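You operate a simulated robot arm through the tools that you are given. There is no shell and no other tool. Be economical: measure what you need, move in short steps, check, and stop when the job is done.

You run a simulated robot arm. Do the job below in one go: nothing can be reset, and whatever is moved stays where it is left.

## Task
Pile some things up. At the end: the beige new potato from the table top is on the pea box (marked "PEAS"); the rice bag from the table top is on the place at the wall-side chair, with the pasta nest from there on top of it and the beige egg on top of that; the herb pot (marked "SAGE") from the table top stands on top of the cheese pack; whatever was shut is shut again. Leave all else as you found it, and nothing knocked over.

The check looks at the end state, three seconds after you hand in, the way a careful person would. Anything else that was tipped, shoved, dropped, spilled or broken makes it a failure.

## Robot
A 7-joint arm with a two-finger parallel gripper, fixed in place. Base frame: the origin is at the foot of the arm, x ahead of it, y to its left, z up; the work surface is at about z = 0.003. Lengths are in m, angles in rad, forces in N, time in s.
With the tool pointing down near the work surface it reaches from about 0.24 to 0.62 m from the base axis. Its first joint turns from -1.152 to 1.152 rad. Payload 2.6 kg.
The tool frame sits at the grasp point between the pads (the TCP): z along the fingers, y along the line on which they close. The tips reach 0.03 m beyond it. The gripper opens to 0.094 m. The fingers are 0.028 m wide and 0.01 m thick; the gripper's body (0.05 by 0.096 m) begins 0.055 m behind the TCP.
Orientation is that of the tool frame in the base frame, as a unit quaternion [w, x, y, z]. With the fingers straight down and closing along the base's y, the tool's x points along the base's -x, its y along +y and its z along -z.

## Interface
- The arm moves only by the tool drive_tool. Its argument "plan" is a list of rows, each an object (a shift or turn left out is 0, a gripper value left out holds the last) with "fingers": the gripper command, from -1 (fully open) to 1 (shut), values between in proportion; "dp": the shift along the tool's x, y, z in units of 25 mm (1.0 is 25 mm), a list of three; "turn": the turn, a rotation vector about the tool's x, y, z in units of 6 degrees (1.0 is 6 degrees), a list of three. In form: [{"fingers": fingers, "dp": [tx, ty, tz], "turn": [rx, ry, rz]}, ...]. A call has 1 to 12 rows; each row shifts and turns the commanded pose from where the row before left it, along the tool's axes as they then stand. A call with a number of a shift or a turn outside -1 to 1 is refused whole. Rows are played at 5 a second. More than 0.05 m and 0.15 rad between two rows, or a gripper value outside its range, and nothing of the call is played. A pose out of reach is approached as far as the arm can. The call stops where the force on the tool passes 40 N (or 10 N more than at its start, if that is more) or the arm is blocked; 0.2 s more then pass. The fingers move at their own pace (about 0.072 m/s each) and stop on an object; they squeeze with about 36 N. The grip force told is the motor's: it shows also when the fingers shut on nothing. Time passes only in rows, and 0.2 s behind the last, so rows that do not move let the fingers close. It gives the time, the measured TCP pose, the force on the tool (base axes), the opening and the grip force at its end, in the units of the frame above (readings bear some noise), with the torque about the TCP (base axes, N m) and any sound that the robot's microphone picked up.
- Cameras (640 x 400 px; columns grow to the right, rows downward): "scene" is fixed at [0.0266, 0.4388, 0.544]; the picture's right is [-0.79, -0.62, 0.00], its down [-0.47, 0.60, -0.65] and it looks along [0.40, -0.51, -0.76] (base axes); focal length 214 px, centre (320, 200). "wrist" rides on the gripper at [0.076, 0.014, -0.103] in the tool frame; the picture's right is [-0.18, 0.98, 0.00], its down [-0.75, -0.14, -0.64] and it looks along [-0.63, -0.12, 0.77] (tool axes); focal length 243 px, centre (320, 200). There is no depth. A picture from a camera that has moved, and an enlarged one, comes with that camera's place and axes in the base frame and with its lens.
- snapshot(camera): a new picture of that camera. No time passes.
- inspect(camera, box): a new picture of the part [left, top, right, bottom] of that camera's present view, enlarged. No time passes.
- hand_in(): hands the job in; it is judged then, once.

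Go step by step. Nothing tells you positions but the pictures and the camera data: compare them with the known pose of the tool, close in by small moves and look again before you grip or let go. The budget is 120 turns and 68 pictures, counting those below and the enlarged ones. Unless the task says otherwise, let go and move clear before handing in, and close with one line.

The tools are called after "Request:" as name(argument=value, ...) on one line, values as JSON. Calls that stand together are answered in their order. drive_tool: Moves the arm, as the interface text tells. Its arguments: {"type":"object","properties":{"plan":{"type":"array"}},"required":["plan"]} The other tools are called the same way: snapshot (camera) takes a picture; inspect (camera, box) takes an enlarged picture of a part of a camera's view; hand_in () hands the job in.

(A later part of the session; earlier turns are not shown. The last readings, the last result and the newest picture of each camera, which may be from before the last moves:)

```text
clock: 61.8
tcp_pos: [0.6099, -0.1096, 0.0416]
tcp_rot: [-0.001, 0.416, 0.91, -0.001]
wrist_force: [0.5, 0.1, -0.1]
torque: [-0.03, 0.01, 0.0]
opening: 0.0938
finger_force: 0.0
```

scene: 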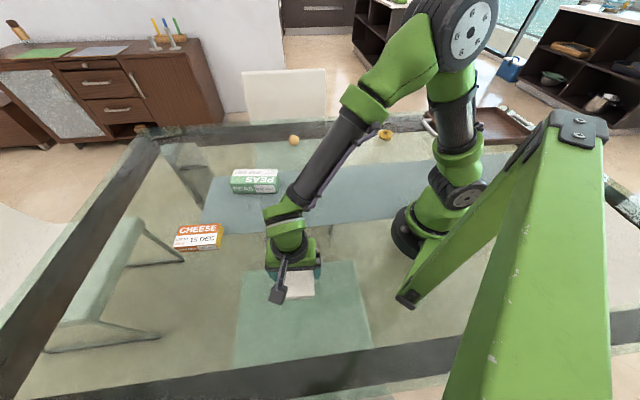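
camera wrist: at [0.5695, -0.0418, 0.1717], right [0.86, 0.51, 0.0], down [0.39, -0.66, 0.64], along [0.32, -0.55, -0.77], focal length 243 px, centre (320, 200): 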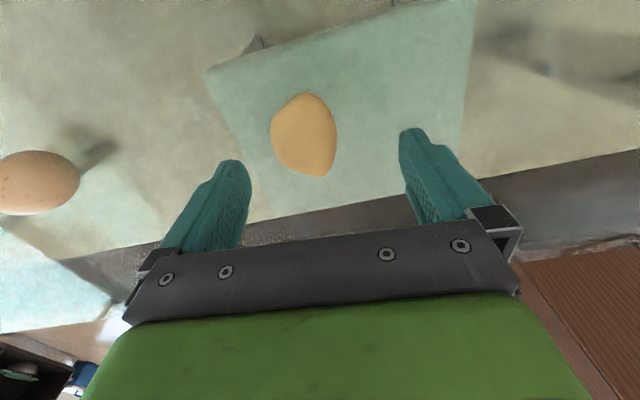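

Not flagged now. I'll move inward toward the potato.

Request:
drive_tool(plan=[{"dp": [0.18, -0.2, 0]}, {"dp": [0.18, -0.2, 0]}, {}])

Request:
snapshot(camera="wrist")

```text
clock: 62.6
tcp_pos: [0.6101, -0.1108, 0.0431]
tcp_rot: [-0.001, 0.416, 0.909, 0.0]
wrist_force: [-0.2, 0.5, 0.4]
torque: [-0.02, -0.01, 0.03]
opening: 0.0939
finger_force: 0.0
out of reach, approached as far as the arm can: row 1, 2
```

```text
31 pictures are left
camera wrist: at [0.5707, -0.0442, 0.1472], right [0.86, 0.51, 0.0], down [0.39, -0.66, 0.64], along [0.32, -0.55, -0.77], focal length 243 px, centre (320, 200)
```

wrist: 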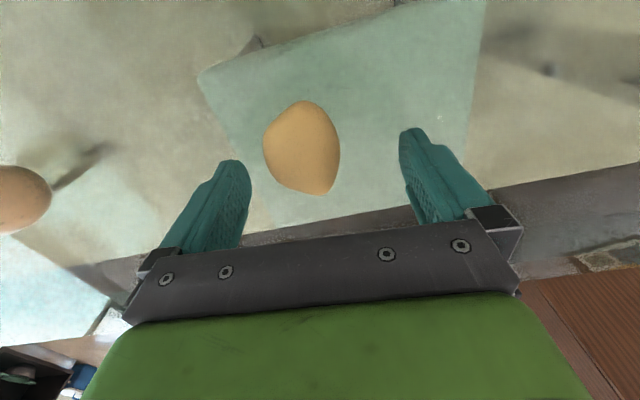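

I'm still stuck at the stretched limit. I'll tilt the fingers outward by 6° to bring the wrist in, shift inward, and then tilt back.

Request:
drive_tool(plan=[{"turn": [-0.31, -0.39, 0]}, {"turn": [-0.31, -0.39, 0]}, {}])

Request:
drive_tool(plan=[{"dp": [0.15, -0.17, 0]}, {"dp": [0.15, -0.17, 0]}, {}])

```text
clock: 63.4
tcp_pos: [0.6296, -0.1145, 0.0433]
tcp_rot: [0.048, 0.414, 0.909, 0.013]
wrist_force: [0.0, -0.2, 0.3]
torque: [-0.01, 0.02, 0.01]
opening: 0.0941
finger_force: 0.0
out of reach, approached as far as the arm can: row 1, 2
```

```text
clock: 64.2
tcp_pos: [0.6308, -0.1146, 0.0447]
tcp_rot: [0.049, 0.415, 0.908, 0.012]
wrist_force: [-0.2, -0.4, 0.4]
torque: [0.02, 0.0, 0.01]
opening: 0.0938
finger_force: 0.0
out of reach, approached as far as the arm can: row 1, 2
```

The arm hasn't moved inward. I'll restore the tilt and go straight up to learn how it leaves the stretched pose.

Request:
drive_tool(plan=[{"turn": [0.31, 0.39, 0]}, {"turn": [0.31, 0.39, 0]}, {"dp": [0, 0, -1]}, {"dp": [0, 0, -1]}, {"dp": [0, 0, -1]}, {}])

Request:
drive_tool(plan=[{"dp": [0.6, -0.7, -0.5]}, {"dp": [0.6, -0.7, -0.5]}, {"dp": [0.6, -0.7, 0]}, {"dp": [0.6, -0.7, 0]}, {"dp": [0.6, -0.7, 0]}])

```text
clock: 65.6
tcp_pos: [0.6068, -0.0944, 0.1183]
tcp_rot: [-0.001, 0.414, 0.91, 0.001]
wrist_force: [-0.6, -0.4, -0.5]
torque: [0.03, 0.01, 0.01]
opening: 0.094
finger_force: 0.0
out of reach, approached as far as the arm can: row 1, 2, 5
```

```text
clock: 66.8
tcp_pos: [0.5937, -0.1073, 0.1564]
tcp_rot: [-0.003, 0.414, 0.91, -0.001]
wrist_force: [-0.8, 0.4, -0.6]
torque: [-0.01, 0.01, -0.01]
opening: 0.094
finger_force: 0.1
out of reach, approached as far as the arm can: row 1, 2, 3, 4, 5
```

The reach fits a sphere, so the arm really is straight and inward moves are singular. I'll rise high, where the arm slopes, and then come down to bend the elbow.

Request:
drive_tool(plan=[{"dp": [0, 0, -1]}, {"dp": [0, 0, -1]}, {"dp": [0, 0, -1]}, {"dp": [0, 0, -1]}, {"dp": [0, 0, -1]}, {"dp": [0, 0, -1]}, {"dp": [0, 0, -1]}, {"dp": [0, 0, -1]}, {}])

Request:
drive_tool(plan=[{"dp": [0.5, -0.57, 0.2]}, {"dp": [0.5, -0.57, 0.2]}, {"dp": [0.5, -0.57, 0.2]}, {"dp": [0.5, -0.57, 0.2]}, {"dp": [0.5, -0.57, 0.2]}])

```text
clock: 68.8
tcp_pos: [0.5441, -0.0581, 0.3091]
tcp_rot: [-0.001, 0.416, 0.909, 0.0]
wrist_force: [-0.4, -0.3, -0.4]
torque: [0.01, -0.01, 0.01]
opening: 0.0943
finger_force: 0.0
out of reach, approached as far as the arm can: row 1, 2, 3, 4, 5, 6, 7, 8
```

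```text
clock: 70.0
tcp_pos: [0.5439, -0.0586, 0.3102]
tcp_rot: [-0.001, 0.414, 0.91, 0.0]
wrist_force: [0.3, 0.3, 1.1]
torque: [-0.01, -0.01, 0.0]
opening: 0.0938
finger_force: 0.1
out of reach, approached as far as the arm can: row 1, 2, 3, 4, 5
```

Request:
snapshot(camera="scene")

```text
30 pictures are left
```

scene: 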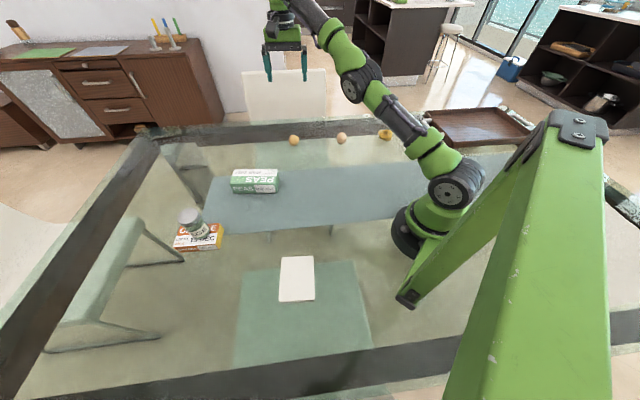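

The arm is indeed straight. I'll come straight down from here to bend it.

Request:
drive_tool(plan=[{"dp": [0, 0, 1]}, {"dp": [0, 0, 1]}, {"dp": [0, 0, 1]}, {"dp": [0, 0, 1]}, {}])

```text
clock: 71.2
tcp_pos: [0.5811, -0.0631, 0.2269]
tcp_rot: [-0.001, 0.415, 0.91, -0.001]
wrist_force: [-0.1, 0.1, -0.3]
torque: [-0.01, -0.01, 0.03]
opening: 0.0941
finger_force: 0.1
out of reach, approached as far as the arm can: row 1, 2, 3, 4
```

Request:
drive_tool(plan=[{"dp": [0.75, 0.65, 0]}, {"dp": [0.75, 0.65, 0]}, {"dp": [0.75, 0.65, 0]}, {"dp": [0.75, 0.65, 0]}, {"dp": [0.75, 0.65, 0]}, {"dp": [0.75, 0.65, 0]}, {}])

Request:
drive_tool(plan=[{"dp": [0.75, 0.65, 0]}, {"dp": [0.75, 0.65, 0]}, {"dp": [1, -0.5, 0]}, {"dp": [1, -0.5, 0]}, {}])

```text
clock: 72.8
tcp_pos: [0.5798, 0.0815, 0.2269]
tcp_rot: [-0.001, 0.414, 0.91, 0.0]
wrist_force: [0.1, 0.6, -0.8]
torque: [0.0, 0.01, 0.01]
opening: 0.0937
finger_force: 0.0
out of reach, approached as far as the arm can: row 2, 6
```

```text
clock: 74.0
tcp_pos: [0.5566, 0.1603, 0.2388]
tcp_rot: [-0.002, 0.415, 0.91, -0.001]
wrist_force: [-0.2, -0.2, 0.1]
torque: [0.01, 0.0, 0.05]
opening: 0.0938
finger_force: 0.0
out of reach, approached as far as the arm can: row 1, 2, 3, 4
```

Request:
drive_tool(plan=[{"dp": [0.45, -0.9, 0.9]}, {"dp": [0.45, -0.9, -0.9]}, {"dp": [0.45, -0.9, 0.9]}, {"dp": [0.45, -0.9, -0.9]}, {"dp": [0.45, -0.9, 0.9]}, {"dp": [0.45, -0.9, -0.9]}, {"dp": [0.45, -0.9, 0.9]}, {"dp": [0.45, -0.9, -0.9]}])

```text
clock: 75.8
tcp_pos: [0.523, 0.1585, 0.3091]
tcp_rot: [-0.001, 0.415, 0.91, 0.0]
wrist_force: [0.0, -0.2, 0.5]
torque: [0.01, 0.01, 0.02]
opening: 0.0939
finger_force: 0.1
out of reach, approached as far as the arm can: row 1, 2, 3, 4, 5, 6, 7, 8
```

The arm only slides along its reach limit. I'll try a large outward tilt, high and clear of everything, so the wrist joint forces the elbow to change.

Request:
drive_tool(plan=[{"turn": [-0.3, -0.95, 0]}, {"turn": [-0.3, -0.95, 0]}, {"turn": [-0.3, -0.95, 0]}, {"turn": [-0.3, -0.95, 0]}, {"turn": [-0.3, -0.95, 0]}, {}])

Request:
drive_tool(plan=[{"dp": [0.3, -0.5, -0.6]}, {"dp": [0.3, -0.5, -0.6]}, {"dp": [0.3, -0.5, -0.6]}, {"dp": [0.3, -0.5, -0.6]}, {}])

```text
clock: 77.2
tcp_pos: [0.5782, 0.1796, 0.3397]
tcp_rot: [0.256, 0.401, 0.879, -0.032]
wrist_force: [-0.6, 0.2, -0.8]
torque: [-0.01, -0.02, -0.01]
opening: 0.0942
finger_force: 0.2
out of reach, approached as far as the arm can: row 1, 2, 3, 4, 5
```

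```text
clock: 78.4
tcp_pos: [0.5311, 0.1996, 0.3917]
tcp_rot: [0.255, 0.402, 0.879, -0.032]
wrist_force: [0.5, -1.3, 0.1]
torque: [0.03, 0.0, -0.04]
opening: 0.094
finger_force: 0.0
out of reach, approached as far as the arm can: row 1, 2, 3, 4
```

Request:
drive_tool(plan=[{"turn": [0.3, 0.95, 0]}, {"turn": [0.3, 0.95, 0]}, {"turn": [0.3, 0.95, 0]}, {"turn": [0.3, 0.95, 0]}, {"turn": [0.3, 0.95, 0]}, {"dp": [0, 0, -1]}, {"dp": [0, 0, -1]}, {"dp": [0, 0, -1]}, {"dp": [0, 0, -1]}, {"dp": [0, 0, -1]}, {"dp": [0, 0, -1]}, {}])

Request:
snapshot(camera="scene")

```text
clock: 81.0
tcp_pos: [0.4831, 0.2377, 0.3382]
tcp_rot: [0.027, 0.414, 0.91, -0.001]
wrist_force: [-0.3, -1.2, 0.8]
torque: [0.0, 0.04, 0.0]
opening: 0.094
finger_force: 0.0
out of reach, approached as far as the arm can: row 1, 2, 3, 4, 5, 6, 7, 8, 9, 10, 11
```

```text
29 pictures are left
```

scene: 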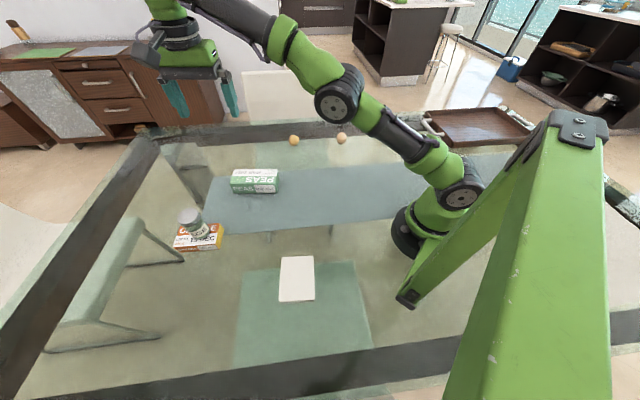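

The elbow appears to have flipped past straight into the "elbow-down" side, where going inward is blocked. I'll move to a clear azimuth, then push outward and downward to flip it back.

Request:
drive_tool(plan=[{"dp": [-0.97, -0.45, 0], "turn": [0.1, 0.24, 0]}, {"dp": [-0.97, -0.45, 0], "turn": [0.1, 0.23, 0]}, {"dp": [-0.97, -0.45, 0]}, {"dp": [-0.97, -0.45, 0]}, {"dp": [-0.97, -0.4, 0]}, {"dp": [-0.97, -0.4, 0]}, {"dp": [-0.97, -0.4, 0]}, {"dp": [-0.97, -0.4, 0]}, {}])

Request:
drive_tool(plan=[{"dp": [-0.65, 0.75, 0.3]}, {"dp": [-0.65, 0.75, 0.3]}, {"dp": [-0.4, 0.45, 1]}, {"dp": [-0.4, 0.45, 1]}, {"dp": [-0.3, 0.35, 1]}, {}])

```text
clock: 83.0
tcp_pos: [0.5286, 0.0827, 0.3351]
tcp_rot: [0.001, 0.414, 0.91, 0.002]
wrist_force: [-0.4, -0.6, 0.4]
torque: [0.0, 0.02, 0.01]
opening: 0.0941
finger_force: 0.0
out of reach, approached as far as the arm can: row 6, 7, 8
```

```text
clock: 84.4
tcp_pos: [0.57, 0.0877, 0.2487]
tcp_rot: [0.0, 0.415, 0.91, 0.0]
wrist_force: [0.0, 0.6, 0.0]
torque: [-0.01, -0.01, -0.01]
opening: 0.0941
finger_force: 0.1
out of reach, approached as far as the arm can: row 1, 2, 4
```

Request:
drive_tool(plan=[{"dp": [-0.5, 0, 0.3]}, {"dp": [-0.65, 0.6, 0.6]}, {"dp": [-0.4, 0.45, 1]}, {"dp": [-0.3, 0.35, 1]}, {"dp": [-0.3, 0.35, 1]}, {"dp": [0, 0, 0.5]}, {}])

Request:
drive_tool(plan=[{"dp": [0.5, -0.57, 0]}, {"dp": [0.5, -0.57, 0]}, {}])

```text
clock: 86.0
tcp_pos: [0.5968, 0.1194, 0.1318]
tcp_rot: [-0.002, 0.415, 0.91, -0.002]
wrist_force: [-0.5, -0.4, -0.1]
torque: [0.0, 0.0, 0.02]
opening: 0.0938
finger_force: 0.2
out of reach, approached as far as the arm can: row 1, 2, 3, 4, 5
```

```text
clock: 86.8
tcp_pos: [0.598, 0.1228, 0.1339]
tcp_rot: [-0.002, 0.414, 0.91, -0.001]
wrist_force: [0.1, 0.2, 0.8]
torque: [-0.03, 0.02, 0.01]
opening: 0.0941
finger_force: 0.0
out of reach, approached as far as the arm can: row 1, 2
```

Request:
snapshot(camera="scene")

```text
28 pictures are left
```

scene: 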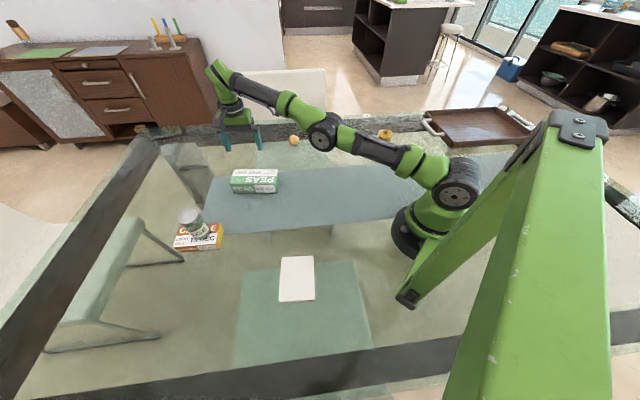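

The arm is straight. I'll curl the tool inward about the wrist, whose limit should force the elbow to bend the right way; there is clear space above the pea box.

Request:
drive_tool(plan=[{"dp": [0, 0, -1]}, {"dp": [0, 0, -1]}, {"dp": [0.41, -0.73, 0], "turn": [0.872, 0.491, 0]}, {"dp": [0.41, -0.73, 0], "turn": [0.872, 0.491, 0]}, {"dp": [0.41, -0.73, 0], "turn": [0.872, 0.491, 0]}, {"dp": [0.41, -0.73, 0], "turn": [0.872, 0.491, 0]}, {"dp": [0.41, -0.73, 0], "turn": [0.872, 0.491, 0]}, {"dp": [0.41, -0.73, 0], "turn": [0.872, 0.491, 0]}, {"dp": [0.41, -0.73, 0], "turn": [0.872, 0.491, 0]}, {"dp": [0.41, -0.73, 0], "turn": [0.872, 0.491, 0]}, {}])

```text
clock: 89.2
tcp_pos: [0.4887, 0.1134, 0.199]
tcp_rot: [-0.188, 0.403, 0.885, -0.138]
wrist_force: [-0.9, 0.9, 0.4]
torque: [0.02, 0.01, -0.04]
opening: 0.0943
finger_force: 0.0
out of reach, approached as far as the arm can: row 1, 2, 7, 8, 9, 10
```

Request:
drive_tool(plan=[{"dp": [0.35, -0.62, 0.36]}, {"dp": [0.35, -0.62, 0.36]}, {}])

```text
clock: 90.0
tcp_pos: [0.4485, 0.1061, 0.1995]
tcp_rot: [-0.187, 0.403, 0.885, -0.137]
wrist_force: [0.7, 0.2, -1.1]
torque: [-0.03, 0.01, 0.0]
opening: 0.0941
finger_force: 0.1
```

The elbow is released and inward motion follows. I'll go in a little more and bring the tool back to vertical.

Request:
drive_tool(plan=[{"dp": [0.35, -0.62, 0.2]}, {"turn": [-0.872, -0.491, 0]}, {"turn": [-0.872, -0.491, 0]}, {"turn": [-0.872, -0.491, 0]}, {"turn": [-0.872, -0.491, 0]}, {"turn": [-0.436, -0.245, 0]}, {}])

```text
clock: 91.6
tcp_pos: [0.4325, 0.1019, 0.2042]
tcp_rot: [0.002, 0.415, 0.91, 0.002]
wrist_force: [-0.8, 0.4, 0.1]
torque: [0.02, -0.02, 0.0]
opening: 0.0938
finger_force: 0.0
```

Recovered, with the tool vertical. I'll approach the potato again but stay away from the reach limit: lower first, then outward.

Request:
drive_tool(plan=[{"dp": [-0.96, -0.2, 0.45]}, {"dp": [-0.96, -0.2, 0.45]}, {"dp": [-0.96, -0.2, 0.45]}, {"dp": [-0.96, -0.2, 0.45]}, {"dp": [-0.96, -0.2, 0.45]}, {"dp": [-0.96, -0.2, 0.45]}, {"dp": [-0.96, -0.2, 0.45]}, {"dp": [-0.96, -0.2, 0.45]}, {"dp": [-0.96, -0.2, 0.6]}, {"dp": [0, 0, 0.5]}, {}])

Request:
snapshot(camera="wrist")

```text
clock: 94.0
tcp_pos: [0.5414, -0.0892, 0.0879]
tcp_rot: [0.002, 0.415, 0.91, 0.001]
wrist_force: [-0.3, -0.2, -0.1]
torque: [0.0, 0.01, 0.04]
opening: 0.0937
finger_force: 0.0
```

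```text
27 pictures are left
camera wrist: at [0.5011, -0.0229, 0.1919], right [0.86, 0.51, 0.0], down [0.39, -0.66, 0.64], along [0.33, -0.55, -0.77], focal length 243 px, centre (320, 200)
```

wrist: 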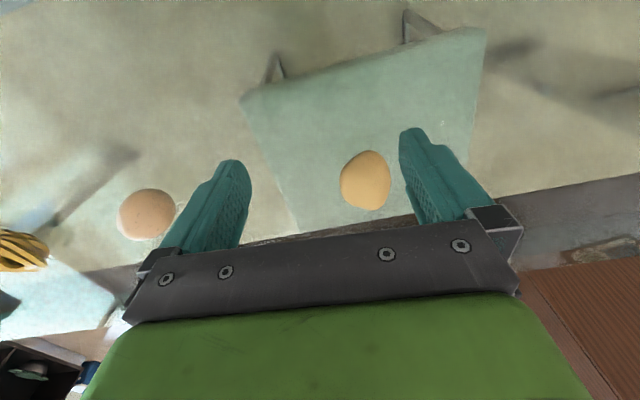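

The potato is at (0.597, -0.108). I'll slide out over it at low height, then look.

Request:
drive_tool(plan=[{"dp": [-0.67, 0.39, 0]}, {"dp": [-0.67, 0.39, 0]}, {"dp": [-0.66, 0.39, 0]}, {"dp": [0, 0, 0.7]}, {}])

Request:
snapshot(camera="wrist")

```text
clock: 95.2
tcp_pos: [0.5942, -0.1065, 0.0687]
tcp_rot: [0.0, 0.415, 0.91, 0.001]
wrist_force: [0.7, 1.4, 0.3]
torque: [0.0, -0.01, 0.0]
opening: 0.0939
finger_force: 0.0
```

```text
26 pictures are left
camera wrist: at [0.5546, -0.0405, 0.1725], right [0.86, 0.51, 0.0], down [0.39, -0.66, 0.64], along [0.33, -0.55, -0.77], focal length 243 px, centre (320, 200)
```

wrist: 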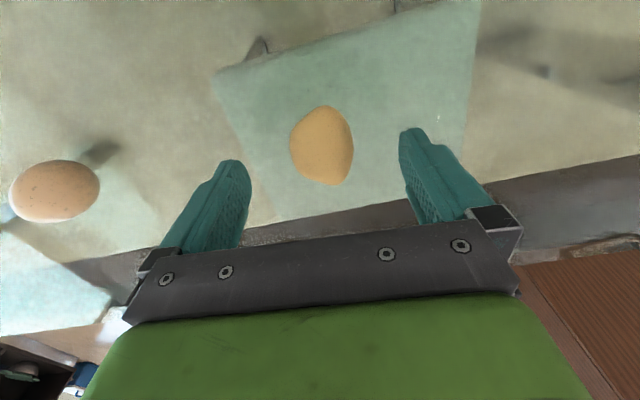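

It is centred, so I'll descend and grip gently.

Request:
drive_tool(plan=[{"dp": [-0.1, 0.04, 0.6]}, {"dp": [0, 0, 0.4]}, {"dp": [0, 0, 0.25]}, {}, {"fingers": -0.2}, {"fingers": 0.3}, {"fingers": 0.6}, {"fingers": 0.6}, {"fingers": 0.6}])

Request:
snapshot(camera="wrist")

```text
clock: 97.2
tcp_pos: [0.5989, -0.1086, 0.0373]
tcp_rot: [0.0, 0.415, 0.91, 0.0]
wrist_force: [0.2, -0.5, -1.0]
torque: [0.01, 0.01, 0.01]
opening: 0.0392
finger_force: 36.5
```

```text
25 pictures are left
camera wrist: at [0.5587, -0.042, 0.1418], right [0.86, 0.51, 0.0], down [0.39, -0.66, 0.64], along [0.33, -0.55, -0.77], focal length 243 px, centre (320, 200)
```

wrist: 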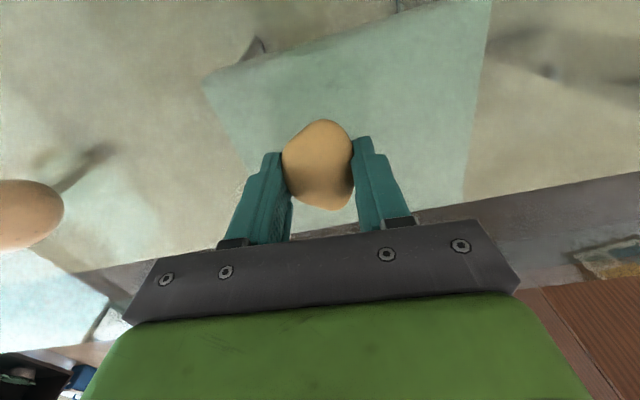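

The potato is held. I'll pull it inward while rising, then carry it to the pea box.

Request:
drive_tool(plan=[{"dp": [0.2, -0.2, -0.4]}, {"dp": [0.8, -0.1, -0.8]}, {"dp": [0.8, 0, -0.8]}, {"dp": [0.8, 0, -0.8]}, {"dp": [0.7, 0.06, -0.8]}, {}])

Request:
drive_tool(plan=[{"dp": [0.945, 0.715, 0]}, {"dp": [0.945, 0.715, 0]}, {"dp": [0.945, 0.715, 0]}, {"dp": [0.945, 0.715, 0]}, {"dp": [0.945, 0.715, 0]}, {}])

Request:
snapshot(camera="wrist")

Request:
inspect(camera="scene", box=[200, 120, 328, 200])

```text
clock: 98.6
tcp_pos: [0.5399, -0.0502, 0.1276]
tcp_rot: [0.001, 0.414, 0.91, 0.001]
wrist_force: [-0.6, -1.1, -0.9]
torque: [-0.03, 0.02, -0.03]
opening: 0.039
finger_force: 35.9
```

```text
clock: 100.0
tcp_pos: [0.5293, 0.0958, 0.129]
tcp_rot: [0.001, 0.414, 0.91, 0.002]
wrist_force: [0.3, 0.2, -0.3]
torque: [0.01, 0.02, -0.03]
opening: 0.0392
finger_force: 35.8
```

```text
24 pictures are left
camera wrist: at [0.4889, 0.1624, 0.2322], right [0.86, 0.51, 0.0], down [0.39, -0.66, 0.64], along [0.33, -0.55, -0.77], focal length 243 px, centre (320, 200)
```

wrist: 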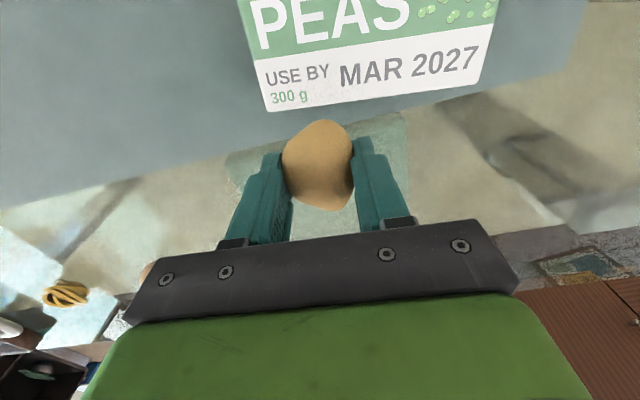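

```text
5.00 times, centred on (264, 160) of scene
camera zoom: at [0.0266, 0.4388, 0.544], right [-0.79, -0.62, 0.0], down [-0.47, 0.6, -0.65], along [0.4, -0.51, -0.76], focal length 1072 px, centre (600, 400)
```

zoom: 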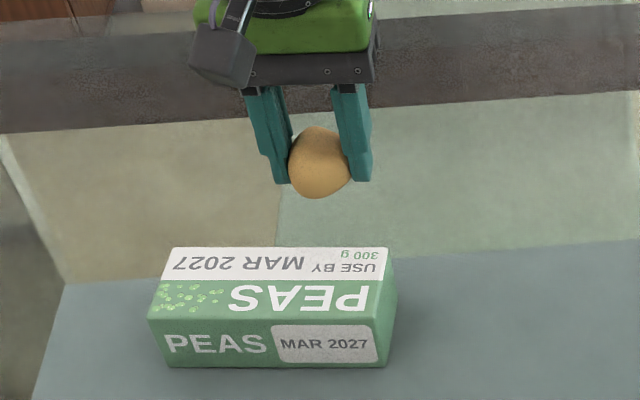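

The pea box top is at z≈0.046, centred at (0.526, 0.160). I'll move over it and lower.

Request:
drive_tool(plan=[{"dp": [0.98, 0.76, 0]}, {"dp": [0.98, 0.76, 0]}, {}, {"dp": [0, 0, 0.8]}, {"dp": [0, 0, 0.6]}, {}])

Request:
inspect(camera="scene", box=[200, 130, 328, 210])

```text
clock: 101.4
tcp_pos: [0.5257, 0.1576, 0.0919]
tcp_rot: [0.002, 0.414, 0.91, 0.0]
wrist_force: [0.6, 0.3, -0.8]
torque: [0.01, 0.02, -0.03]
opening: 0.0391
finger_force: 35.8
```

```text
5.00 times, centred on (264, 170) of scene
camera zoom: at [0.0266, 0.4388, 0.544], right [-0.79, -0.62, 0.0], down [-0.47, 0.6, -0.65], along [0.4, -0.51, -0.76], focal length 1072 px, centre (600, 350)
```

zoom: 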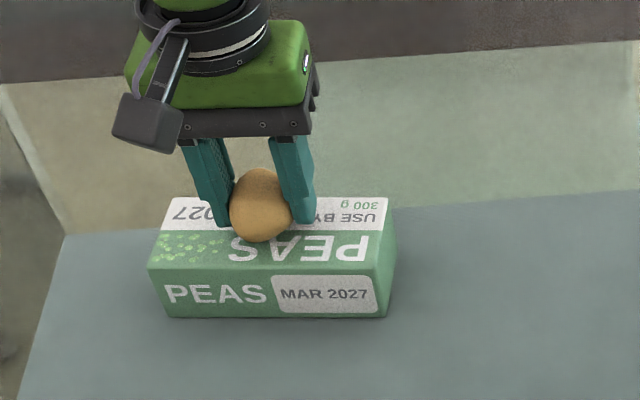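

It is centred over the box, so I'll creep down to contact.

Request:
drive_tool(plan=[{"dp": [0, 0, 0.25]}, {"dp": [0, 0, 0.12]}, {"dp": [0, 0, 0.06]}, {}])

```text
clock: 102.4
tcp_pos: [0.5272, 0.1576, 0.0864]
tcp_rot: [0.005, 0.414, 0.91, 0.003]
wrist_force: [-3.9, -5.6, 36.2]
torque: [-0.2, 0.1, 0.01]
opening: 0.039
finger_force: 36.1
```

I have firm contact at z=0.086 (36 N). I'll ease up until the force is small, then release.

Request:
drive_tool(plan=[{"dp": [0, 0, -0.1]}, {"dp": [0, 0, -0.06]}, {}])

```text
clock: 103.2
tcp_pos: [0.5254, 0.1582, 0.0875]
tcp_rot: [0.002, 0.414, 0.91, 0.001]
wrist_force: [6.8, -1.4, 16.4]
torque: [-0.11, -0.27, 0.03]
opening: 0.0392
finger_force: 35.8
```

Request:
drive_tool(plan=[{"dp": [0, 0, -0.05]}, {"dp": [0, 0, -0.02]}, {}])

```text
clock: 104.0
tcp_pos: [0.5249, 0.159, 0.0868]
tcp_rot: [-0.002, 0.414, 0.91, -0.001]
wrist_force: [-0.9, 1.1, 4.1]
torque: [0.02, -0.04, 0.03]
opening: 0.0388
finger_force: 35.3
```

Force is 4 N. I'll release slowly and rise.

Request:
drive_tool(plan=[{"fingers": 0.12}, {"fingers": 0.05}, {"fingers": -0.1}, {"fingers": -0.4}, {"fingers": -0.4}])

Request:
inspect(camera="scene", box=[200, 130, 328, 210])

```text
clock: 105.2
tcp_pos: [0.5261, 0.1586, 0.0887]
tcp_rot: [0.001, 0.415, 0.91, 0.001]
wrist_force: [-0.3, 0.3, -0.1]
torque: [0.0, 0.0, -0.02]
opening: 0.066
finger_force: 0.1
```

```text
5.00 times, centred on (264, 170) of scene
camera zoom: at [0.0266, 0.4388, 0.544], right [-0.79, -0.62, 0.0], down [-0.47, 0.6, -0.65], along [0.4, -0.51, -0.76], focal length 1072 px, centre (600, 350)
```

zoom: 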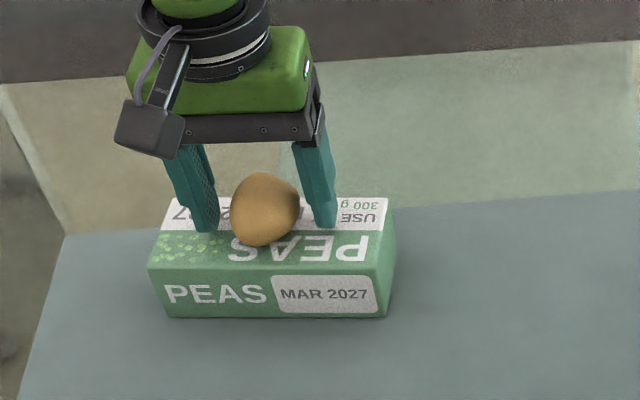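

The potato rests on the box. I'll rise and fly toward the nest.

Request:
drive_tool(plan=[{"dp": [0, 0, -0.6]}, {"dp": [0, 0, -0.9]}, {"fingers": -1, "dp": [0, 0, -0.9]}, {"dp": [0, 0, -0.9]}, {"dp": [-0.51, -0.99, -0.3]}, {"dp": [-0.51, -0.99, -0.3]}, {"dp": [-0.51, -0.99, 0]}, {"dp": [-0.51, -0.99, 0]}, {"dp": [-0.51, -0.99, 0]}, {"dp": [-0.51, -0.99, 0]}, {"dp": [-0.51, -0.99, 0]}, {"dp": [-0.51, -0.99, 0]}])

Request:
drive_tool(plan=[{"dp": [-0.51, -0.99, 0]}, {"dp": [-0.51, -0.99, 0]}, {"dp": [-0.51, -0.99, 0]}, {"dp": [-0.51, -0.99, 0]}, {"dp": [-0.51, -0.99, 0]}, {"dp": [-0.51, -0.99, 0]}, {"dp": [-0.51, -0.99, 0]}, {"dp": [-0.51, -0.99, 0]}, {"dp": [-0.51, -0.99, 0]}, {"dp": [-0.51, -0.99, 0]}, {"dp": [-0.51, -0.99, 0]}, {}])

Request:
snapshot(camera="wrist")

Request:
snapshot(camera="scene")

```text
clock: 107.8
tcp_pos: [0.444, -0.0488, 0.1836]
tcp_rot: [0.001, 0.414, 0.91, 0.001]
wrist_force: [0.1, -0.6, 0.7]
torque: [-0.01, -0.04, 0.01]
opening: 0.0941
finger_force: 0.2
```

```text
clock: 110.4
tcp_pos: [0.3289, -0.3347, 0.1854]
tcp_rot: [0.001, 0.414, 0.91, 0.001]
wrist_force: [-0.2, -0.3, -0.4]
torque: [0.01, -0.03, 0.03]
opening: 0.0941
finger_force: 0.1
```

```text
20 pictures are left
camera wrist: at [0.2886, -0.2685, 0.2892], right [0.86, 0.51, 0.0], down [0.39, -0.66, 0.64], along [0.33, -0.55, -0.77], focal length 243 px, centre (320, 200)
```

wrist: 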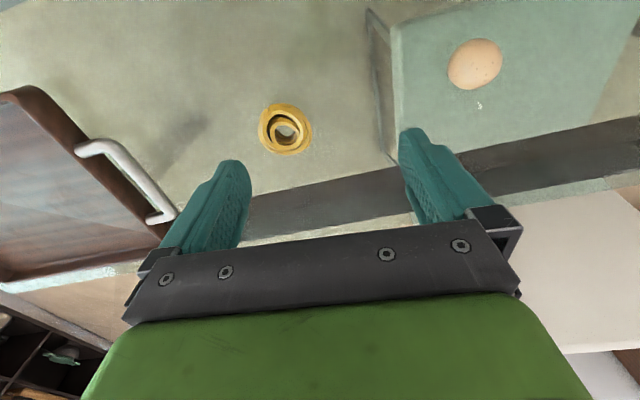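

```text
19 pictures are left
```

scene: 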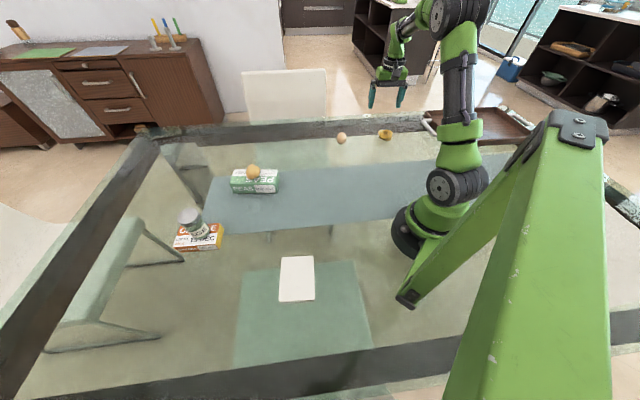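

Everything so far is in place. The nest is about 6.4 cm across at (0.317, -0.392). I'll move above it and lower.

Request:
drive_tool(plan=[{"dp": [-0.7, -0.93, 0.5]}, {"dp": [-0.7, -0.94, 0.5]}, {"dp": [0, 0, 0.9]}, {"dp": [0, 0, 0.9]}, {"dp": [0, 0, 0.6]}, {}])

Request:
snapshot(camera="wrist")

```text
clock: 111.8
tcp_pos: [0.3179, -0.3915, 0.0989]
tcp_rot: [0.002, 0.415, 0.91, 0.0]
wrist_force: [0.0, 0.0, 0.5]
torque: [0.03, 0.01, -0.01]
opening: 0.0939
finger_force: 0.1
```

```text
18 pictures are left
camera wrist: at [0.2779, -0.325, 0.2039], right [0.86, 0.51, 0.0], down [0.39, -0.66, 0.64], along [0.33, -0.55, -0.77], focal length 243 px, centre (320, 200)
```

wrist: 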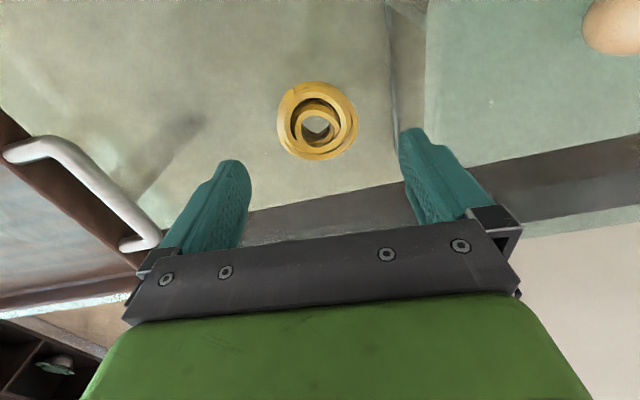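

It is centred, so I'll descend and grip the nest.

Request:
drive_tool(plan=[{"dp": [0.03, 0, 0.9]}, {"dp": [0, 0, 0.9]}, {"dp": [0, 0, 0.4]}, {"dp": [0, 0, 0.24]}, {}, {"fingers": -0.5}, {"fingers": 0}, {"fingers": 0.3}, {"fingers": 0.3}, {"fingers": 0.3}])

```text
clock: 114.0
tcp_pos: [0.3175, -0.39, 0.039]
tcp_rot: [0.001, 0.414, 0.91, 0.0]
wrist_force: [-0.1, -0.2, 0.0]
torque: [0.0, -0.03, 0.01]
opening: 0.0532
finger_force: 36.0
```

Gripped at 0.053. I'll lift and look.

Request:
drive_tool(plan=[{"dp": [0, 0, -0.5]}, {"dp": [0, 0, -1]}, {"dp": [0, 0, -1]}, {"dp": [0, 0, -1]}, {"dp": [0, 0, -1]}, {"dp": [0, 0, -1]}, {}])

Request:
snapshot(camera="wrist")

```text
clock: 115.6
tcp_pos: [0.3176, -0.3907, 0.1775]
tcp_rot: [0.001, 0.415, 0.91, 0.0]
wrist_force: [0.1, 0.1, -1.4]
torque: [0.0, 0.01, -0.01]
opening: 0.0531
finger_force: 35.9
```

```text
17 pictures are left
camera wrist: at [0.2773, -0.3239, 0.2805], right [0.86, 0.51, 0.0], down [0.39, -0.66, 0.64], along [0.33, -0.55, -0.77], focal length 243 px, centre (320, 200)
```

wrist: 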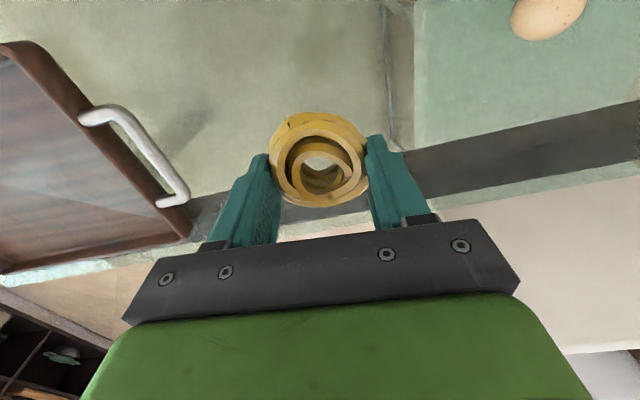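

The nest is held level. I'll carry it around the front to the rice at the near place.

Request:
drive_tool(plan=[{"dp": [0.785, 0.985, -0.1]}, {"dp": [0.785, 0.985, -0.1]}, {"dp": [0.785, 0.985, -0.1]}, {"dp": [0.785, 0.985, -0.1]}, {"dp": [0.785, 0.985, -0.1]}, {"dp": [0.785, 0.985, -0.1]}, {"dp": [0.785, 0.985, 0]}, {"dp": [0.785, 0.985, 0]}, {"dp": [0.785, 0.985, 0]}, {"dp": [0.785, 0.985, 0]}, {"dp": [0.785, 0.985, 0]}, {}])

Request:
drive_tool(plan=[{"dp": [1, 0.248, 0]}, {"dp": [1, 0.248, 0]}, {"dp": [1, 0.248, 0]}, {"dp": [1, 0.248, 0]}, {"dp": [1, 0.248, 0]}, {"dp": [1, 0.248, 0]}, {"dp": [1, 0.248, 0]}, {"dp": [1, 0.248, 0]}, {"dp": [1, 0.248, 0]}, {"dp": [1, 0.248, 0]}, {"dp": [1, 0.248, 0]}, {"dp": [1, 0.248, 0]}])

Request:
drive_tool(plan=[{"dp": [1, 0.248, 0]}, {"dp": [1, 0.248, 0]}, {"dp": [1, 0.248, 0]}, {}])

Request:
snapshot(camera="wrist")

```text
clock: 118.2
tcp_pos: [0.3814, -0.0505, 0.1913]
tcp_rot: [0.002, 0.414, 0.91, 0.001]
wrist_force: [0.5, 0.0, 0.1]
torque: [0.0, -0.01, -0.01]
opening: 0.0531
finger_force: 35.9
```

```text
clock: 120.8
tcp_pos: [0.2384, 0.2235, 0.1926]
tcp_rot: [-0.001, 0.415, 0.91, 0.0]
wrist_force: [0.6, 0.5, -0.7]
torque: [0.0, 0.03, -0.03]
opening: 0.053
finger_force: 36.2
```

```text
clock: 121.8
tcp_pos: [0.2012, 0.2919, 0.1931]
tcp_rot: [0.001, 0.415, 0.91, 0.0]
wrist_force: [-0.2, -0.5, -0.5]
torque: [-0.02, 0.03, -0.02]
opening: 0.0531
finger_force: 36.1
```

```text
16 pictures are left
camera wrist: at [0.1622, 0.3591, 0.2963], right [0.86, 0.51, 0.0], down [0.39, -0.66, 0.64], along [0.33, -0.55, -0.77], focal length 243 px, centre (320, 200)
```

wrist: 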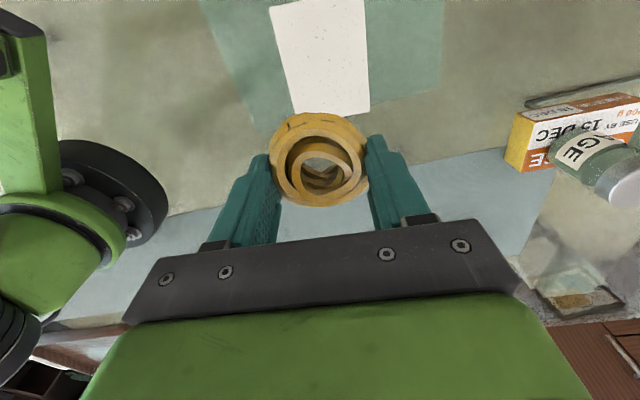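

The rice centre is at (0.190, 0.320). I'll move over it and lower close.

Request:
drive_tool(plan=[{"dp": [0.57, 0.2, 0]}, {"dp": [0.57, 0.2, 0]}, {"dp": [0, 0, 1]}, {"dp": [0, 0, 1]}, {"dp": [0, 0, 1]}, {"dp": [0, 0, 1]}, {"dp": [0, 0, 0.4]}, {}])

Request:
snapshot(camera="wrist")

```text
clock: 123.6
tcp_pos: [0.1931, 0.3204, 0.0806]
tcp_rot: [0.002, 0.415, 0.91, 0.001]
wrist_force: [0.1, -0.2, 0.3]
torque: [0.0, -0.01, -0.02]
opening: 0.053
finger_force: 35.8
```

```text
15 pictures are left
camera wrist: at [0.1532, 0.3872, 0.1849], right [0.86, 0.51, 0.0], down [0.39, -0.66, 0.64], along [0.33, -0.55, -0.77], focal length 243 px, centre (320, 200)
```

wrist: 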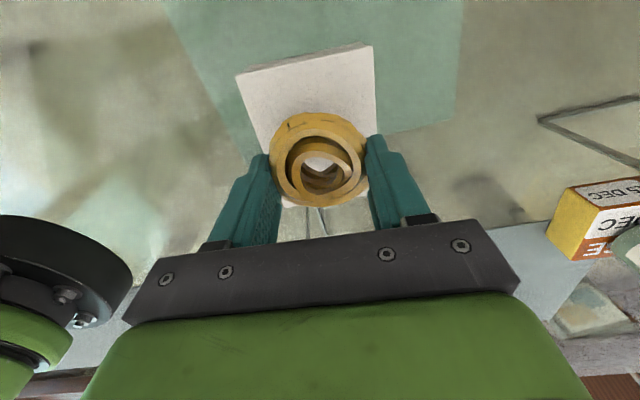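

Aligned over the middle of the bag. I'll creep down.

Request:
drive_tool(plan=[{"dp": [0, 0, 0.3]}, {"dp": [0, 0, 0.15]}, {"dp": [0, 0, 0.08]}, {}])

```text
clock: 124.6
tcp_pos: [0.1921, 0.3217, 0.0667]
tcp_rot: [0.002, 0.414, 0.91, 0.001]
wrist_force: [0.4, 0.3, -0.7]
torque: [0.0, -0.01, 0.0]
opening: 0.0528
finger_force: 35.9
```

Request:
drive_tool(plan=[{"dp": [0, 0, 0.06]}, {"dp": [0, 0, 0.05]}, {}])

```text
clock: 125.4
tcp_pos: [0.1933, 0.3208, 0.0655]
tcp_rot: [0.002, 0.414, 0.91, 0.0]
wrist_force: [-0.6, 1.1, 0.4]
torque: [0.0, -0.01, 0.01]
opening: 0.0529
finger_force: 36.4
```

Request:
drive_tool(plan=[{"dp": [0, 0, 0.06]}, {"dp": [0, 0, 0.05]}, {}])

```text
clock: 126.2
tcp_pos: [0.1924, 0.3217, 0.0635]
tcp_rot: [0.0, 0.415, 0.91, 0.002]
wrist_force: [-1.5, -4.5, 16.6]
torque: [-0.23, 0.08, 0.01]
opening: 0.0527
finger_force: 35.9
```

Contact. I'll ease off a touch, release slowly, and rise.

Request:
drive_tool(plan=[{"dp": [0, 0, -0.06]}, {}, {"fingers": -0.18}, {"fingers": -0.3}, {"fingers": -0.6}, {"fingers": -0.6}, {"dp": [0, 0, -0.5]}, {"dp": [0, 0, -1]}, {"dp": [0, 0, -1]}, {"dp": [0, 0, -1]}, {"dp": [0, 0, -1]}, {}])

Request:
snapshot(camera="wrist")

```text
clock: 128.8
tcp_pos: [0.1939, 0.3218, 0.1779]
tcp_rot: [0.001, 0.415, 0.91, 0.0]
wrist_force: [-0.3, 0.7, -1.2]
torque: [-0.02, 0.01, -0.01]
opening: 0.0753
finger_force: 0.2
```

```text
14 pictures are left
camera wrist: at [0.1535, 0.3875, 0.2817], right [0.86, 0.51, 0.0], down [0.39, -0.66, 0.64], along [0.33, -0.55, -0.77], focal length 243 px, centre (320, 200)
```

wrist: 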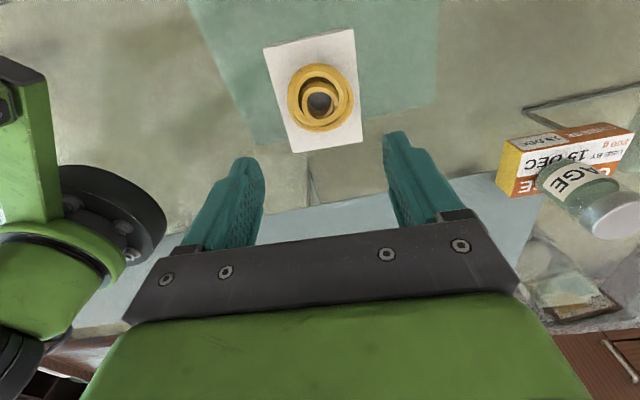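

The nest sits centred on the rice. Now the egg.

Request:
drive_tool(plan=[{"dp": [-1, -0.248, -0.4]}, {"dp": [-1, -0.248, -0.4]}, {"dp": [-1, -0.248, 0]}, {"dp": [-1, -0.248, 0]}, {"dp": [-1, -0.248, 0]}, {"dp": [-1, -0.248, 0]}, {"dp": [-1, -0.248, 0]}, {"dp": [-1, -0.248, 0]}, {"dp": [-1, -0.248, 0]}, {"dp": [-1, -0.248, 0]}, {"fingers": -1, "dp": [-1, -0.248, 0]}, {"dp": [-1, -0.248, 0]}])

Request:
drive_tool(plan=[{"dp": [-1, -0.248, 0]}, {"dp": [-1, -0.248, 0]}, {"dp": [-1, -0.248, 0]}, {"dp": [-1, -0.248, 0]}, {"dp": [-0.9, -0.43, 0]}, {"dp": [-0.9, -0.43, 0]}, {"dp": [-0.9, -0.43, 0]}, {"dp": [-0.9, -0.43, 0]}, {"dp": [-0.9, -0.43, 0]}, {"dp": [-0.9, -0.43, 0]}, {"dp": [0, 0, 1]}, {}])

Request:
snapshot(camera="wrist")

```text
clock: 131.4
tcp_pos: [0.3332, 0.044, 0.1976]
tcp_rot: [0.001, 0.414, 0.91, 0.0]
wrist_force: [0.6, -0.3, 0.1]
torque: [0.0, -0.02, 0.03]
opening: 0.0941
finger_force: 0.1
```

```text
clock: 134.0
tcp_pos: [0.4201, -0.1905, 0.1714]
tcp_rot: [0.001, 0.416, 0.91, 0.001]
wrist_force: [0.0, 0.6, 0.1]
torque: [0.0, 0.0, -0.04]
opening: 0.0938
finger_force: 0.1
```

```text
13 pictures are left
camera wrist: at [0.3797, -0.1232, 0.2745], right [0.86, 0.51, 0.0], down [0.39, -0.66, 0.64], along [0.33, -0.55, -0.77], focal length 243 px, centre (320, 200)
```

wrist: 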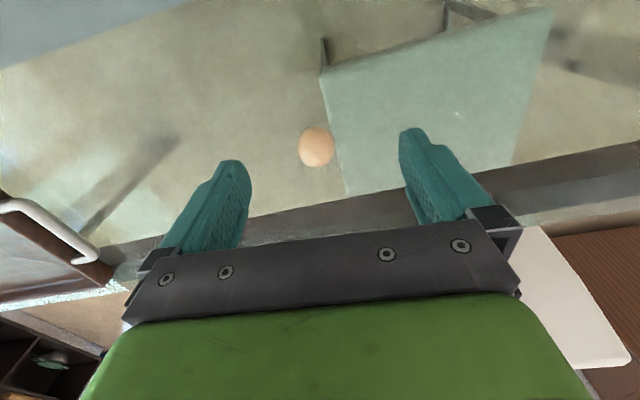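

The egg is at about (0.444, -0.239). I'll move above it and lower.

Request:
drive_tool(plan=[{"dp": [-0.7, -0.18, 0.3]}, {"dp": [-0.7, -0.18, 0.3]}, {"dp": [-0.7, -0.18, 0.3]}, {"dp": [0, 0, 0.9]}, {"dp": [0, 0, 0.9]}, {}])

Request:
snapshot(camera="wrist")

```text
clock: 135.4
tcp_pos: [0.4441, -0.2373, 0.1035]
tcp_rot: [0.001, 0.415, 0.91, 0.001]
wrist_force: [0.8, 0.7, 0.7]
torque: [0.0, -0.01, -0.01]
opening: 0.0939
finger_force: 0.2
```

```text
12 pictures are left
camera wrist: at [0.404, -0.1718, 0.208], right [0.86, 0.51, 0.0], down [0.39, -0.66, 0.64], along [0.33, -0.55, -0.77], focal length 243 px, centre (320, 200)
```

wrist: 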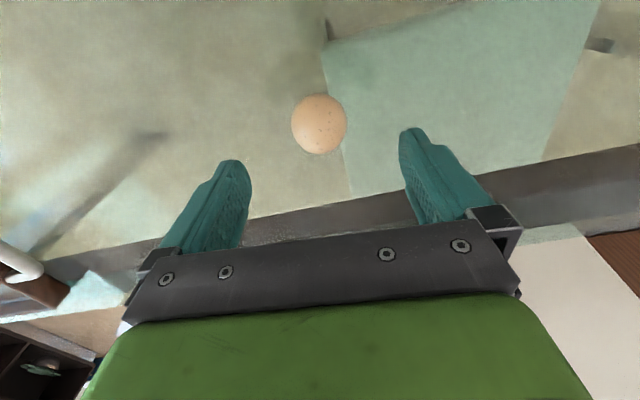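

It is centred exactly. I'll descend and grip.

Request:
drive_tool(plan=[{"dp": [0, 0, 0.9]}, {"dp": [0, 0, 0.9]}, {"dp": [0, 0, 0.5]}, {"dp": [0, 0, 0.3]}, {}, {"fingers": -0.3}, {"fingers": 0}, {"fingers": 0.3}, {"fingers": 0.4}, {"fingers": 0.4}])

Request:
drive_tool(plan=[{"dp": [0, 0, -0.5]}, {"dp": [0, 0, -1]}, {"dp": [0, 0, -1]}, {"dp": [0, 0, -1]}, {"dp": [0, 0, -1]}, {"dp": [0, 0, -1]}, {"dp": [0, 0, -1]}, {}])

Request:
snapshot(camera="wrist")

```text
clock: 137.6
tcp_pos: [0.4443, -0.2385, 0.0402]
tcp_rot: [0.001, 0.415, 0.91, 0.001]
wrist_force: [0.7, 0.3, -0.4]
torque: [0.04, -0.01, -0.01]
opening: 0.0415
finger_force: 12.1
```

```text
clock: 139.4
tcp_pos: [0.4449, -0.2389, 0.2012]
tcp_rot: [0.001, 0.416, 0.91, 0.0]
wrist_force: [0.3, -0.7, -0.4]
torque: [-0.02, 0.01, 0.02]
opening: 0.0418
finger_force: 12.3
```

```text
11 pictures are left
camera wrist: at [0.405, -0.1725, 0.305], right [0.86, 0.51, 0.0], down [0.39, -0.66, 0.64], along [0.33, -0.55, -0.77], focal length 243 px, centre (320, 200)
```

wrist: 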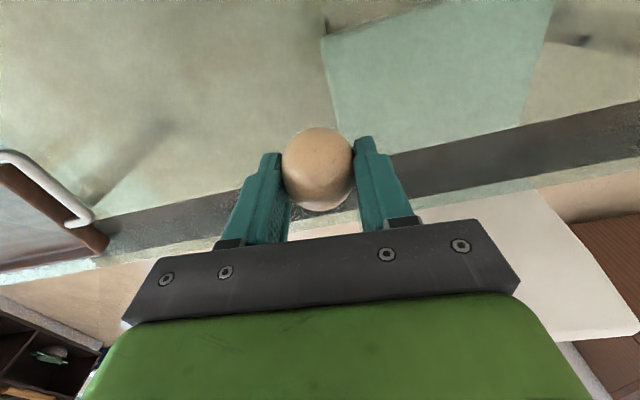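

The egg is held gently. I'll carry it to the stack.

Request:
drive_tool(plan=[{"dp": [0.926, 0.375, 0]}, {"dp": [0.926, 0.375, 0]}, {"dp": [0.926, 0.375, 0]}, {"dp": [0.926, 0.375, 0]}, {"dp": [0.926, 0.375, 0]}, {"dp": [0.926, 0.375, 0]}, {"dp": [0.926, 0.375, 0]}, {"dp": [0.926, 0.375, 0]}, {"dp": [0.95, 0.241, 0]}, {"dp": [0.95, 0.241, 0]}, {"dp": [0.95, 0.241, 0]}, {"dp": [0.95, 0.241, 0]}])

Request:
drive_tool(plan=[{"dp": [0.95, 0.241, 0]}, {"dp": [0.95, 0.241, 0]}, {"dp": [0.95, 0.241, 0]}, {"dp": [0.95, 0.241, 0]}, {"dp": [0.95, 0.241, 0]}, {"dp": [0.95, 0.241, 0]}, {"dp": [0.95, 0.241, 0]}, {"dp": [0.95, 0.241, 0]}, {"dp": [0.95, 0.241, 0]}, {"dp": [0.95, 0.241, 0]}, {"dp": [0.95, 0.241, 0]}, {}])

Request:
snapshot(camera="wrist")

```text
clock: 142.0
tcp_pos: [0.335, 0.0393, 0.2032]
tcp_rot: [0.0, 0.415, 0.91, 0.001]
wrist_force: [-0.1, 0.7, -1.0]
torque: [0.04, 0.01, 0.0]
opening: 0.0416
finger_force: 12.1
```

```text
clock: 144.6
tcp_pos: [0.2147, 0.2793, 0.2021]
tcp_rot: [0.002, 0.414, 0.91, 0.001]
wrist_force: [-0.2, -0.3, -0.7]
torque: [0.0, 0.0, -0.01]
opening: 0.0418
finger_force: 11.5
```

```text
10 pictures are left
camera wrist: at [0.1744, 0.3461, 0.306], right [0.86, 0.51, 0.0], down [0.39, -0.66, 0.64], along [0.33, -0.55, -0.77], focal length 243 px, centre (320, 200)
```

wrist: 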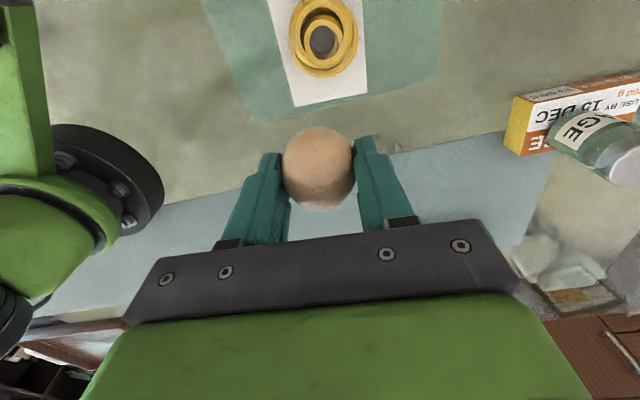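

I'll align over the nest's hollow and lower to just above.

Request:
drive_tool(plan=[{"dp": [0.95, 0.23, 0]}, {"dp": [0.94, 0.23, 0]}, {"dp": [0, 0, 1]}, {"dp": [0, 0, 1]}, {"dp": [0, 0, 1]}, {"dp": [0, 0, 0.8]}, {}])

Request:
inspect(camera="scene", box=[245, 230, 349, 310])

Request:
inspect(camera="wrist", box=[200, 20, 440, 240])

```text
clock: 146.2
tcp_pos: [0.1904, 0.3235, 0.1043]
tcp_rot: [0.001, 0.414, 0.91, 0.0]
wrist_force: [0.6, -0.3, -0.3]
torque: [0.01, -0.01, 0.02]
opening: 0.0415
finger_force: 11.7
```

```text
5.00 times, centred on (297, 270) of scene
camera zoom: at [0.0266, 0.4388, 0.544], right [-0.79, -0.62, 0.0], down [-0.47, 0.6, -0.65], along [0.4, -0.51, -0.76], focal length 1072 px, centre (435, -150)
```

zoom: 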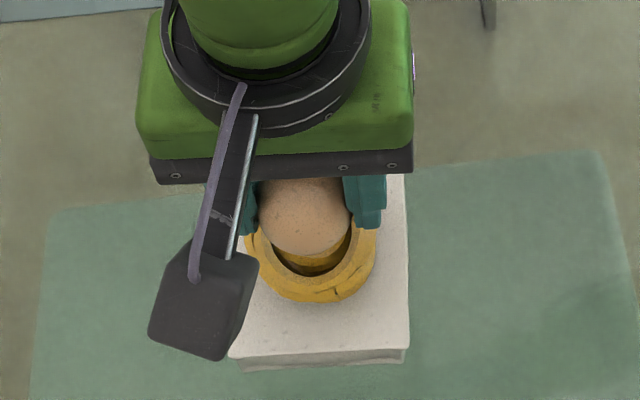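

```text
1.82 times, centred on (320, 130) of wrist
camera zoom: at [0.1505, 0.3896, 0.2094], right [0.86, 0.51, 0.0], down [0.39, -0.66, 0.64], along [0.33, -0.55, -0.77], focal length 441 px, centre (320, 327)
```

zoom: 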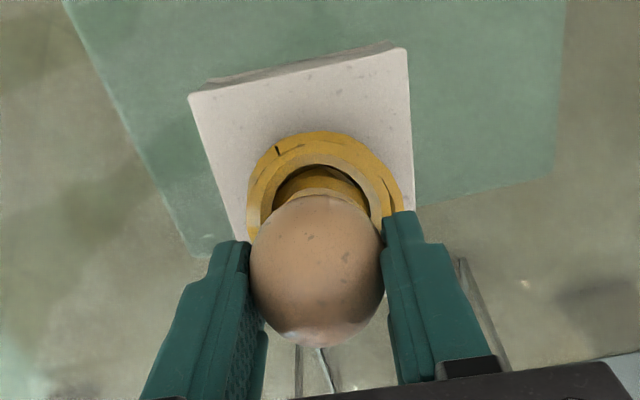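

The egg is about 3 mm off sideways. I'll correct that and creep down until it touches.

Request:
drive_tool(plan=[{"dp": [0, 0.12, 0]}, {"dp": [0, 0, 0.2]}, {"dp": [0, 0, 0.12]}, {"dp": [0, 0, 0.08]}, {}])

```text
clock: 147.4
tcp_pos: [0.1928, 0.3245, 0.0955]
tcp_rot: [0.001, 0.415, 0.91, 0.0]
wrist_force: [0.8, 0.5, 0.6]
torque: [0.0, -0.01, 0.0]
opening: 0.0416
finger_force: 12.2
```

Request:
drive_tool(plan=[{"dp": [0, 0, 0.1]}, {"dp": [0, 0, 0.06]}, {}])

```text
clock: 148.2
tcp_pos: [0.1938, 0.3261, 0.0927]
tcp_rot: [0.001, 0.414, 0.91, 0.001]
wrist_force: [2.0, 2.7, 9.3]
torque: [0.09, -0.08, -0.01]
opening: 0.0417
finger_force: 12.0
```

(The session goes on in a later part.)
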